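You operate a simulated robot arm through the tools that you are given. There is no shell and no other tool. Be economical: measure what you need, move in short steps, check, and stop when the job is done.

Carry out the task below with a simulated robot arm. There is one attempt and no reset: what you move stays moved.

TASK
Close the sliding bed of the press.
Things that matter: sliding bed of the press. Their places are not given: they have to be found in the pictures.

It is judged by the outcome, as a careful person would: the job done as asked, and still so three seconds after it is handed in. It fails if anything else is knocked over, pushed out of place, dropped, spilled or broken.

THE ROBOT
A 6-joint arm with a two-finger parallel gripper, fixed in place. Base frame: the origin is at the foot of the arm, x ahead of it, y to its left, z up. Lengths are in cm, angles in degrees, forces in N, time in s.
With the tool pointing down near the work surface it reaches from about 26 to 68 cm from the base axis. Its first joint turns from -66.0 to 66.0 degrees. Payload 2.9 kg.
Tool frame: the origin (TCP) lies between the finger pads and is the grasp point; the fingertips stand 3 cm ahead of it; z points along the fingers, y is the line along which they close. The gripper opens to 11 cm. The fingers are 2 cm wide and 1 cm thick; the gripper's body (4.8 by 11.2 cm) begins 5.5 cm behind the TCP.
Orientation is told as [roll, pitch, yaw] about the base's x, y, z axes, in that order, counted from this pose: with the fingers straight down and closing along the base's y, the tool's x points along the base's -x, its y along +y and its z along -z.

THE INTERFACE
- The arm moves only by the tool nudge_tool. Its argument "steps" is a list of rows, each an object of numbers (a shift or turn left out is 0, a gripper value left out holds the last): "ax", "ay", "az": the turn, a rotation vector about the tool's x, y, z in degrees; "dx", "dy", "dz": the shift along the tool's x, y, z in cm; "fingers": the closure in counts, from 0 (fully open) to 255 (shut). In form: [{"ax": .., "ay": .., "az": .., "dx": .., "dy": .., "dz": .., "fingers": ..}, ...]. A call has 1 to 10 rows; each row shifts and turns the commanded pose from where the row before left it, along the tool's axes as they then stand. A row lasts 0.2 s, in which the tool goes at most 5 cm and 8.6 degrees; a call with a longer step from one row to the next is refused whole, and so is a gripper value outside its range. A pose out of reach is approached as far as the arm can. The call stops where the force on the tool passes 40 N (or 10 N more than at its start, if that is more) or the arm is blocked; 0.2 s more then pass. The fingers move at their own pace (about 10.8 cm/s each) and stop on an object; they squeeze with about 23 N. The grip force told is the motor's: it shows also when the fingers shut on nothing. Time passes only in rows, and 0.2 s behind the last, so rows that do not move let the fingers close. It gives the time, the measured TCP pose, the force on the tool (base axes), the opening and the grip force at its end, in the units of the frame above (readings bear some noise).
- Cameras (640 x 400 px; columns grow to the right, rows downward): "scene" is fixed at [9.31, 48.5, 135.9]; the picture's right is [-0.21, -0.98, 0.00], its down [-0.78, 0.16, -0.61] and it looks along [0.59, -0.13, -0.80] (base axes); focal length 329 px, centre (320, 200). "wrist" rides on the gripper at [-3.6, 0, -5.7] in the tool frame; the picture's right is [0.00, -1.00, 0.00], its down [0.97, 0.00, -0.24] and it looks along [0.24, 0.00, 0.97] (tool axes); focal length 218 px, centre (320, 200).
- snapshot(camera): a new picture of that camera. No time passes.
- point_at(camera, pixels): for up to 12 pixels [column, row] of the newest picture of that camera ("zoom" is the newest enlarged one), the place [x, y, z] in the base frame of the surface seen there, good to about 0.2 cm. No time passes.
- close_up(camera, box): a new picture of the part [left, top, right, bottom] of that camera's present view, enlarged. No time passes.
- finish_job(): hands the job in; it is judged then, once.

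Work in short steps. Measure before you move; look again where a grasp or a placing could have gone wrong, and mend it. You have 60 turns and 20 pictures in all, the two below and enlarged ones among them. Open the gripper and draw the arm clear of the work before you hand the job in, unless the task says otherwise; then end with one line.

The tools are called as name(argument=value, ...) on one line, values as JSON. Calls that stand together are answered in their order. nudge_tool: Moves the arm, as the interface text tells. Its arguments: {"type":"object","properties":{"steps":{"type":"array"}},"required":["steps"]} The other tools are called the same way: snapshot (camera) takes a picture; point_at (camera, pixels) gives the place of the surface under pixels of a picture; close_up (camera, box) takes an enlarged picture of a part of a camera's view; finish_job () hands the job in.

At the start:

```text
t: 0.0
position: [29.1, 36.73, 104.41]
ee_rot: [0.1, 0.1, 0.1]
wrist_force: [-0.6, -0.1, -0.4]
width: 10.98
gripper_force: 0.1
```

scene: 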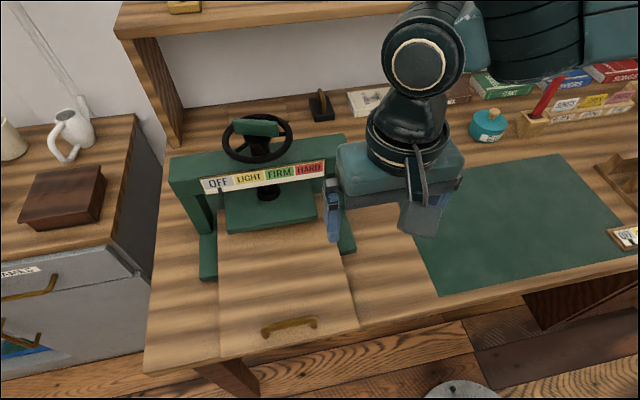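
wrist: 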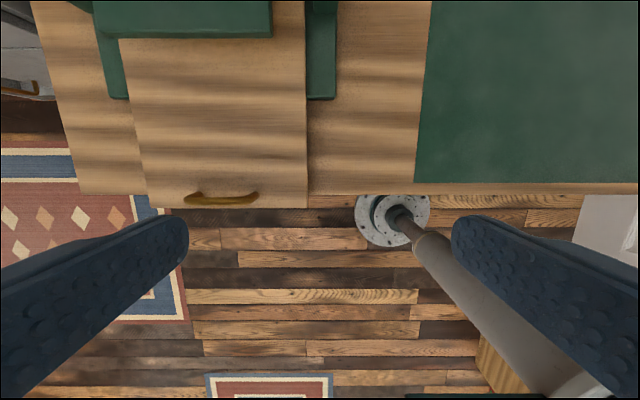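

The press bed is the wooden board with a brass handle near (290,326) in the scene picture, pulled out towards the robot. I measure the board, handle and press.

close_up(camera="scene", box=[140, 100, 380, 380])

point_at(camera="scene", pixels=[[290, 323], [265, 333], [315, 321], [290, 335], [222, 356], [357, 327], [225, 280], [340, 265], [270, 215], [210, 278], [165, 340], [250, 180]])

```text
1.43 times, centred on (260, 240) of scene
```

zoom: 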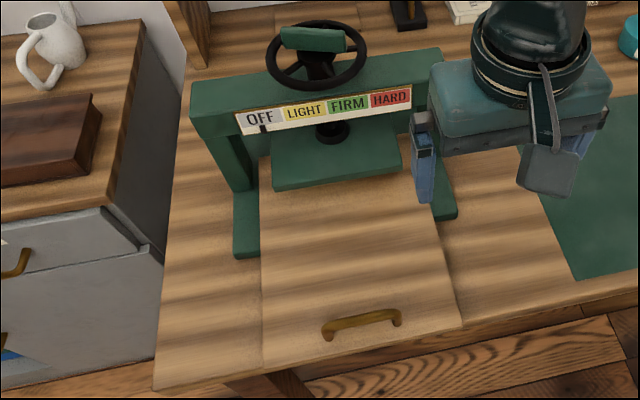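

```text
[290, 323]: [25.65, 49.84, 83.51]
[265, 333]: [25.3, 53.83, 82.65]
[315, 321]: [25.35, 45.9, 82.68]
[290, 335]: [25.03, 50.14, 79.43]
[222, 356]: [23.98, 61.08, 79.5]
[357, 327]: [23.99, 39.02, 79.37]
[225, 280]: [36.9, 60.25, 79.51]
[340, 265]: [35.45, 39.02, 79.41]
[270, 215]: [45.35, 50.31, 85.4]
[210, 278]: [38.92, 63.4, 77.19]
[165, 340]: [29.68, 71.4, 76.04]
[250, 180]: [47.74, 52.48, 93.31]
```

The bed spans y≈39–61 and slides along x. The handle bar is at x≈25.5, y 46–54. I need the bar's near and far faces, and the press opening's limits.

point_at(camera="zoom", pixels=[[360, 315], [360, 318], [360, 321], [360, 324], [360, 327], [328, 335], [398, 322], [335, 175], [335, 185], [335, 150], [440, 215], [245, 250]])

nudge_tool(steps=[{"dx": 4, "dy": 3, "fingers": 255}, {"dx": 2, "dy": 4}, {"dy": 3}, {}])

```text
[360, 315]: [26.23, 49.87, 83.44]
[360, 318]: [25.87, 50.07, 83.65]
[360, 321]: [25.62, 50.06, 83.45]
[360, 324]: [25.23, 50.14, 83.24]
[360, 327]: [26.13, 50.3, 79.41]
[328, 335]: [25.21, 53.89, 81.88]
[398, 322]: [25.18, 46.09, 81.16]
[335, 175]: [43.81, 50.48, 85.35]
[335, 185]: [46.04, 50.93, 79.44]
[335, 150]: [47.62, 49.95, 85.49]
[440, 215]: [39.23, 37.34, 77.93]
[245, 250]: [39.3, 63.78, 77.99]
```

```text
t: 1.0
position: [23.01, 46.75, 104.27]
ee_rot: [0.0, 0.1, 0.0]
wrist_force: [0.3, -0.4, 0.1]
width: 0.0
gripper_force: 22.8
```

The bar spans x 25.15–26.3, with its top at z≈83.6. The closed fingers at x=23 have their front edge at 24, so they clear it. I shift to y≈49 and descend in front of the bar.

nudge_tool(steps=[{"dy": 2}, {"dz": 4}, {"dz": 4}, {"dz": 4}, {"dz": 3}, {}])

```text
t: 2.4
position: [23.82, 48.38, 89.31]
ee_rot: [0.2, 0.2, 0.0]
wrist_force: [0.2, 0.2, 0.0]
width: 0.0
gripper_force: 22.9
out of reach, approached as far as the arm can: row 1
```

The joint limit was reached, so I back off to y≈47 and x≈23 for clearance before descending.

nudge_tool(steps=[{"dy": -1.7}, {}, {"dz": 1}])

snapshot(camera="wrist")

```text
t: 3.2
position: [23.89, 46.61, 88.29]
ee_rot: [0.0, 0.0, -0.1]
wrist_force: [-0.2, 0.1, 0.4]
width: 0.02
gripper_force: 22.7
```

```text
16 pictures are left
```

wrist: 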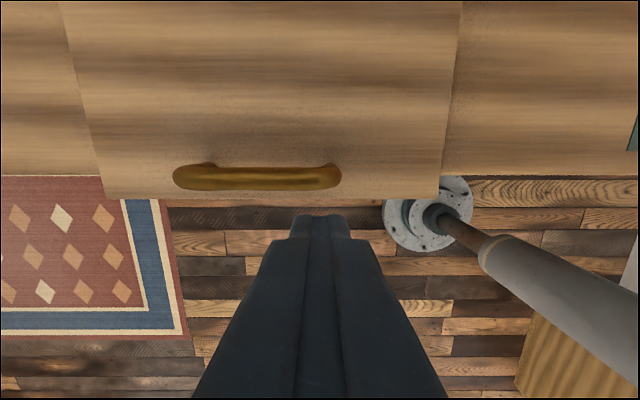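

The handle is just ahead and the finger is near its right end. I shift slightly left and back, then descend.

nudge_tool(steps=[{"dx": 0.7, "dy": 1.1}, {}, {"dz": 2}, {"dz": 2}, {"dz": 0.6}, {}])

```text
t: 4.6
position: [23.55, 47.61, 83.7]
ee_rot: [0.1, 0.1, 0.1]
wrist_force: [-0.1, 0.8, -0.9]
width: 0.02
gripper_force: 22.6
out of reach, approached as far as the arm can: row 1
```

Down in front of the bar without contact. Now I push along +x, drifting slightly toward the handle's centre.

nudge_tool(steps=[{"dx": -0.6}, {"dx": -0.6, "dy": 0.3}, {"dx": -0.8, "dy": 0.4}, {"dx": -1}, {"dx": -1}, {"dx": -1}, {}])

snapshot(camera="scene")

```text
t: 6.2
position: [28.51, 48.26, 83.8]
ee_rot: [0.0, 0.0, 0.0]
wrist_force: [0.6, 0.2, -0.4]
width: 0.0
gripper_force: 22.9
```

```text
15 pictures are left
```

scene: 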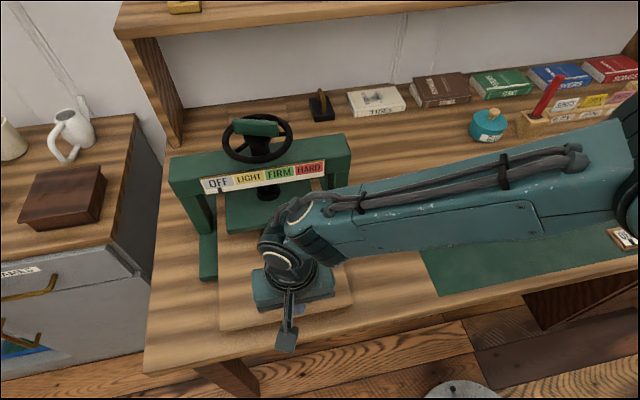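

The bed moves with the fingers (the front edge went in about 4 cm) at low force, with no contact elsewhere. I continue pushing in small steps.

nudge_tool(steps=[{"dx": -1, "dy": 0.3}, {"dx": -1, "dy": 0.3}, {"dx": -1, "dy": 0.3}, {"dx": -1, "dy": 0.3}, {"dx": -1}, {}])

snapshot(camera="scene")

```text
t: 7.8
position: [32.9, 49.52, 83.6]
ee_rot: [-0.3, 0.6, 0.6]
wrist_force: [-4.1, 0.5, -0.1]
width: 0.0
gripper_force: 22.5
stopped in row 6: the force on the tool passed its limit (the readings are from after the stop); the commanded pose is now the measured one
```

```text
14 pictures are left
```

scene: 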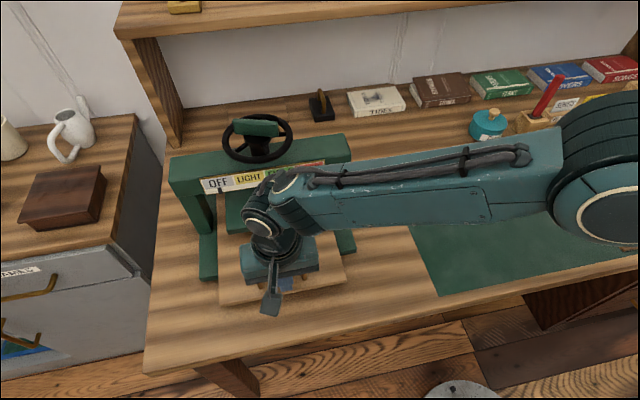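

The push stopped by force at x≈32.9. I measure whether this is the bed's stop or the arm touching the press.

point_at(camera="scene", pixels=[[222, 306], [345, 280], [255, 190], [275, 172], [262, 225], [300, 185], [240, 185], [310, 172], [280, 185], [330, 175], [265, 300], [225, 220]])

close_up(camera="scene", box=[180, 140, 370, 320])

snapshot(camera="wrist")

```text
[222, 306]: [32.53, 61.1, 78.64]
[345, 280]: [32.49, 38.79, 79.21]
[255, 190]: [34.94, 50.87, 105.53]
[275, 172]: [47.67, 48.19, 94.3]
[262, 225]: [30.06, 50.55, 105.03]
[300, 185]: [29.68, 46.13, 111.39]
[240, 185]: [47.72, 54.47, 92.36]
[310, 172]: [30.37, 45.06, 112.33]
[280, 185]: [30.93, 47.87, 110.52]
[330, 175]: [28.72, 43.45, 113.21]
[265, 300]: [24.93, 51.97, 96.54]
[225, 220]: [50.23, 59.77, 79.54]
```

```text
2.22 times, centred on (275, 230) of scene
```

zoom: 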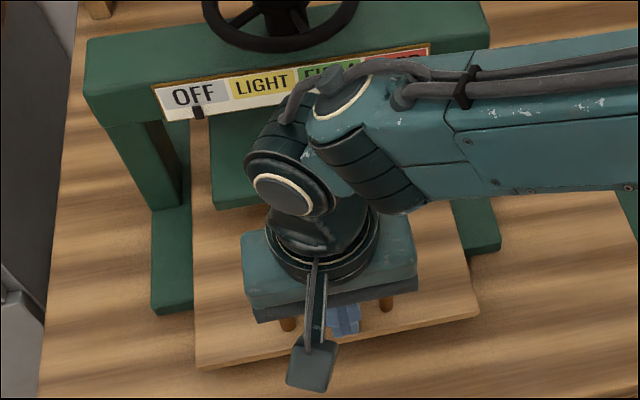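

```text
12 pictures are left
```

wrist: 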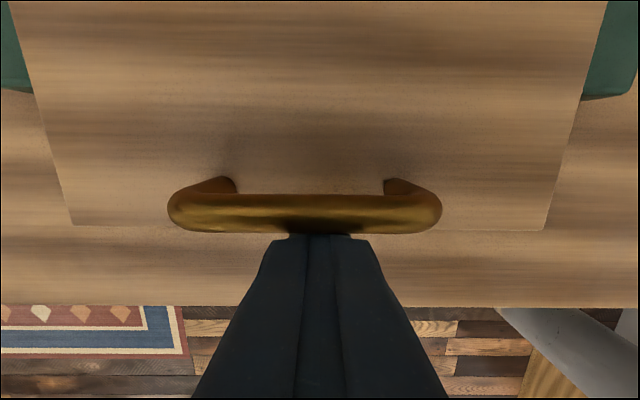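

The arm is well clear of the press (beam at x=47.7); the bed front is at x≈32.5. I test whether this is a hard stop by pushing again gently at the handle's centre.

nudge_tool(steps=[{"dx": -0.3}, {"dx": -0.3}, {"dx": -0.3}, {"dx": -0.3}, {"dx": -0.3}, {"dx": -0.3}, {}])

point_at(camera="scene", pixels=[[270, 196], [275, 195], [250, 120], [320, 100], [190, 200], [340, 150], [170, 160], [355, 150]])

```text
t: 8.4
position: [32.87, 49.56, 83.58]
ee_rot: [-0.8, 1.1, 1.4]
wrist_force: [-5.9, -1.2, 1.6]
width: 0.01
gripper_force: 22.7
stopped in row 3: the force on the tool passed its limit (the readings are from after the stop); the commanded pose is now the measured one
```

```text
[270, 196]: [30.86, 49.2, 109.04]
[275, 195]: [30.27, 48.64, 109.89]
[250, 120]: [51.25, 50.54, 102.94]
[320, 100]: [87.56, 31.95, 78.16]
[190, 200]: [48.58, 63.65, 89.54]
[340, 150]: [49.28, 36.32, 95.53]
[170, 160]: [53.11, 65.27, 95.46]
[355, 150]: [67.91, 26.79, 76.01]
```

It's stopped solidly by something. I back off the handle and rise, then look at the bed from above to check it's fully closed and not blocked.

nudge_tool(steps=[{"dx": 0.7}, {"dx": 0.6}, {"dz": -3}, {"dz": -4}, {"dz": -4}, {"dz": -4}, {"dz": -4}, {"dx": 0}, {"dz": -4}, {}])

snapshot(camera="wrist")

```text
t: 10.6
position: [32.13, 49.74, 106.59]
ee_rot: [-0.7, 1.1, 1.2]
wrist_force: [-1.1, -0.4, 0.0]
width: 0.0
gripper_force: 22.5
```

```text
11 pictures are left
```

wrist: 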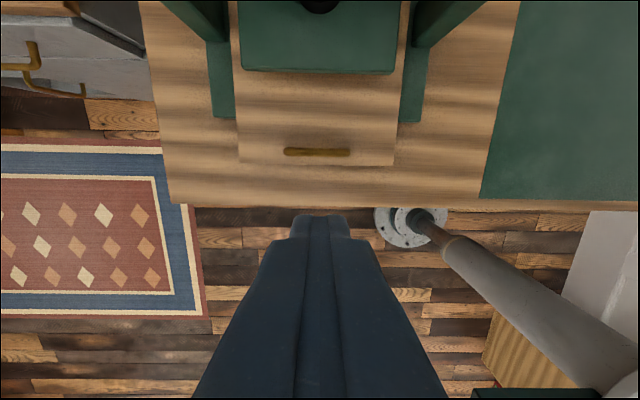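

I move the arm to the right, out of the scene camera's view of the press.

nudge_tool(steps=[{"dy": -4}, {"dy": -4}, {"dy": -4}, {"dy": -4}, {"dy": -4}, {"dy": -4}, {}])

close_up(camera="scene", box=[150, 100, 370, 320])

```text
t: 12.2
position: [32.75, 25.85, 106.9]
ee_rot: [-0.7, 0.9, 1.3]
wrist_force: [0.4, -0.9, 0.3]
width: 0.0
gripper_force: 23.0
```

```text
1.82 times, centred on (260, 210) of scene
```

zoom: 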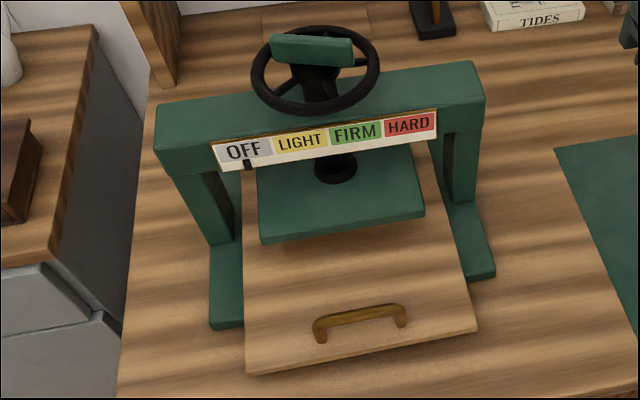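

The rear end of the bed seems visible behind the wheel (zoom (265–370, 5–30)); I measure it along with the front.

point_at(camera="zoom", pixels=[[320, 6], [320, 15], [290, 20], [360, 20], [240, 30], [400, 30], [246, 370], [474, 328], [360, 310], [340, 235], [330, 160], [265, 25]])

close_up(camera="scene", box=[200, 80, 320, 155])

```text
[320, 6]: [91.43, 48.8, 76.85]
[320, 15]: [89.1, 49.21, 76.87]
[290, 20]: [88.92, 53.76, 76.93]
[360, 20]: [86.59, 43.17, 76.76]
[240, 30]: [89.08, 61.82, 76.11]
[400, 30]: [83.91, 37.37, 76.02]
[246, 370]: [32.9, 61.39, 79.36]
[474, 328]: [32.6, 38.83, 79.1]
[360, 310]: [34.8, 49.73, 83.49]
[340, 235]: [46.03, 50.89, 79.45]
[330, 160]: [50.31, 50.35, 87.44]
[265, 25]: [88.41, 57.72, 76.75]
```

```text
5.33 times, centred on (260, 118) of scene
```

zoom: 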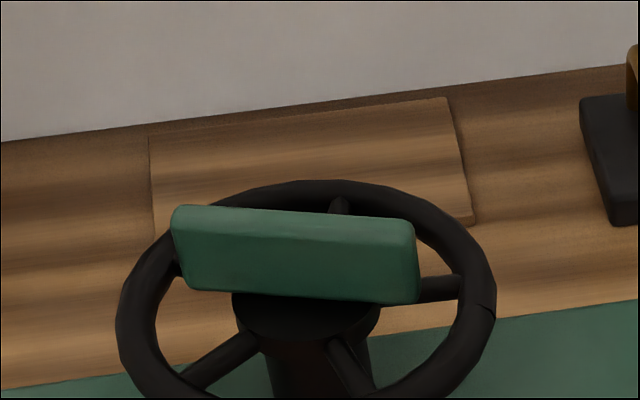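

The board behind is a separate thin panel (z≈76.8) and not in contact. The bed's front is at x≈32.7. To be sure that the stop is the end of travel and nothing blocks the bed, I'll look at it from the right side with the wrist camera.

nudge_tool(steps=[{"dy": -4}, {"dx": -3, "dy": -3.5}, {"dx": -4, "dy": -3}, {"dx": -4, "dy": -3}, {"dx": -4}, {"dx": -4, "dz": 1}, {"dx": -2, "dz": 3}, {"dz": 3}, {}])

nudge_tool(steps=[{"ax": -8}, {"ax": -8}, {"ax": -8}, {"ax": -8}, {"ax": -8}, {"ax": -8}, {"ax": -8}, {}])

snapshot(camera="wrist")

```text
t: 14.2
position: [53.95, 12.69, 99.58]
ee_rot: [-0.8, 1.1, 1.1]
wrist_force: [0.2, 0.4, -0.1]
width: 0.0
gripper_force: 23.1
```

```text
t: 16.0
position: [53.81, 12.66, 99.76]
ee_rot: [55.4, 1.1, 1.2]
wrist_force: [0.2, 0.6, -0.4]
width: 0.02
gripper_force: 22.7
```

```text
8 pictures are left
```

wrist: 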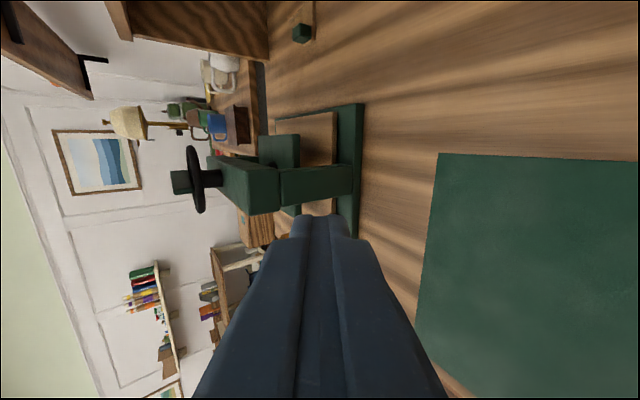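

The press is seen from the side, with its rear toward the top of the picture. I zoom in and measure the bed's rear.

close_up(camera="wrist", box=[230, 80, 400, 220])

point_at(camera="wrist", pixels=[[325, 115], [325, 125], [320, 140], [340, 108], [360, 105], [305, 118], [280, 140], [318, 205], [360, 230], [290, 210]])

```text
2.86 times, centred on (315, 150) of wrist
```

zoom: 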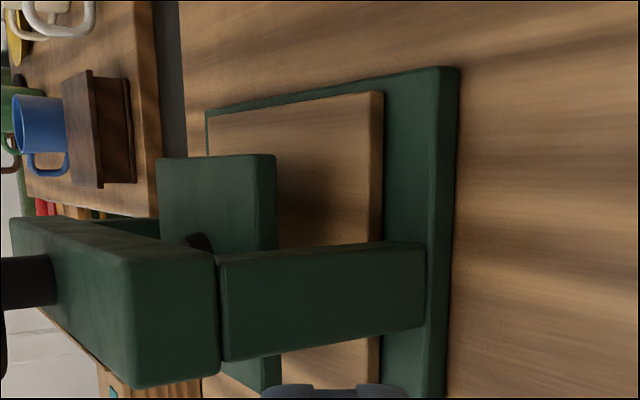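

```text
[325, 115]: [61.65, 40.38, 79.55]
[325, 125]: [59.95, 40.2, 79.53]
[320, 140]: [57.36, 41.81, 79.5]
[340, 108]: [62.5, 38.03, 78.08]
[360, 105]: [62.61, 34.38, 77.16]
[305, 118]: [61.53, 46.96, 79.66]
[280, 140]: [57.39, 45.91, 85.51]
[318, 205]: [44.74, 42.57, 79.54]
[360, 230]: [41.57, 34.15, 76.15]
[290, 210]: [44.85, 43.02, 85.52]
```

The bed's rear edge (x≈62) is now flush with the rear of the press base (x≈62.5). Nothing is on or behind it, so the hard stop is the end of travel and the bed is closed. I untilt, raise and open the gripper.

nudge_tool(steps=[{"ax": 8}, {"ax": 8}, {"ax": 8}, {"ax": 8}, {"ax": 8}, {"ax": 8}, {"ax": 8}, {"dz": -3, "fingers": 0}, {"dz": -3}, {}])

snapshot(camera="scene")

```text
t: 18.2
position: [53.92, 12.68, 105.71]
ee_rot: [-0.7, 1.1, 1.1]
wrist_force: [-0.3, -0.5, 0.3]
width: 11.03
gripper_force: 0.0
```

```text
6 pictures are left
```

scene: 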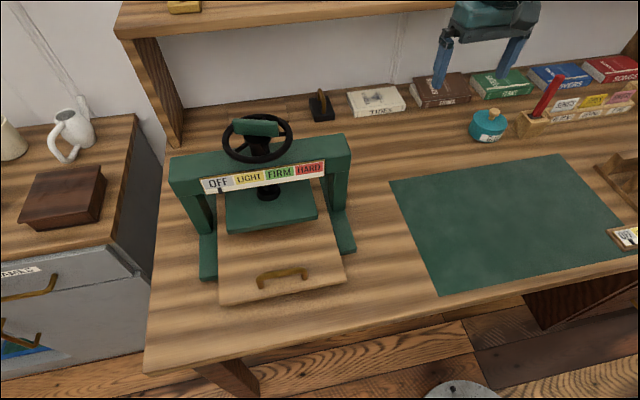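

The bed is in and nothing else has moved. The arm is clear with the gripper open.

finish_job()

```text
The job is handed in.
```

The press's sliding bed is closed: I pushed it in about 8.5 cm until it hit a hard stop, with its rear edge level with the back of the press base and nothing else moved.
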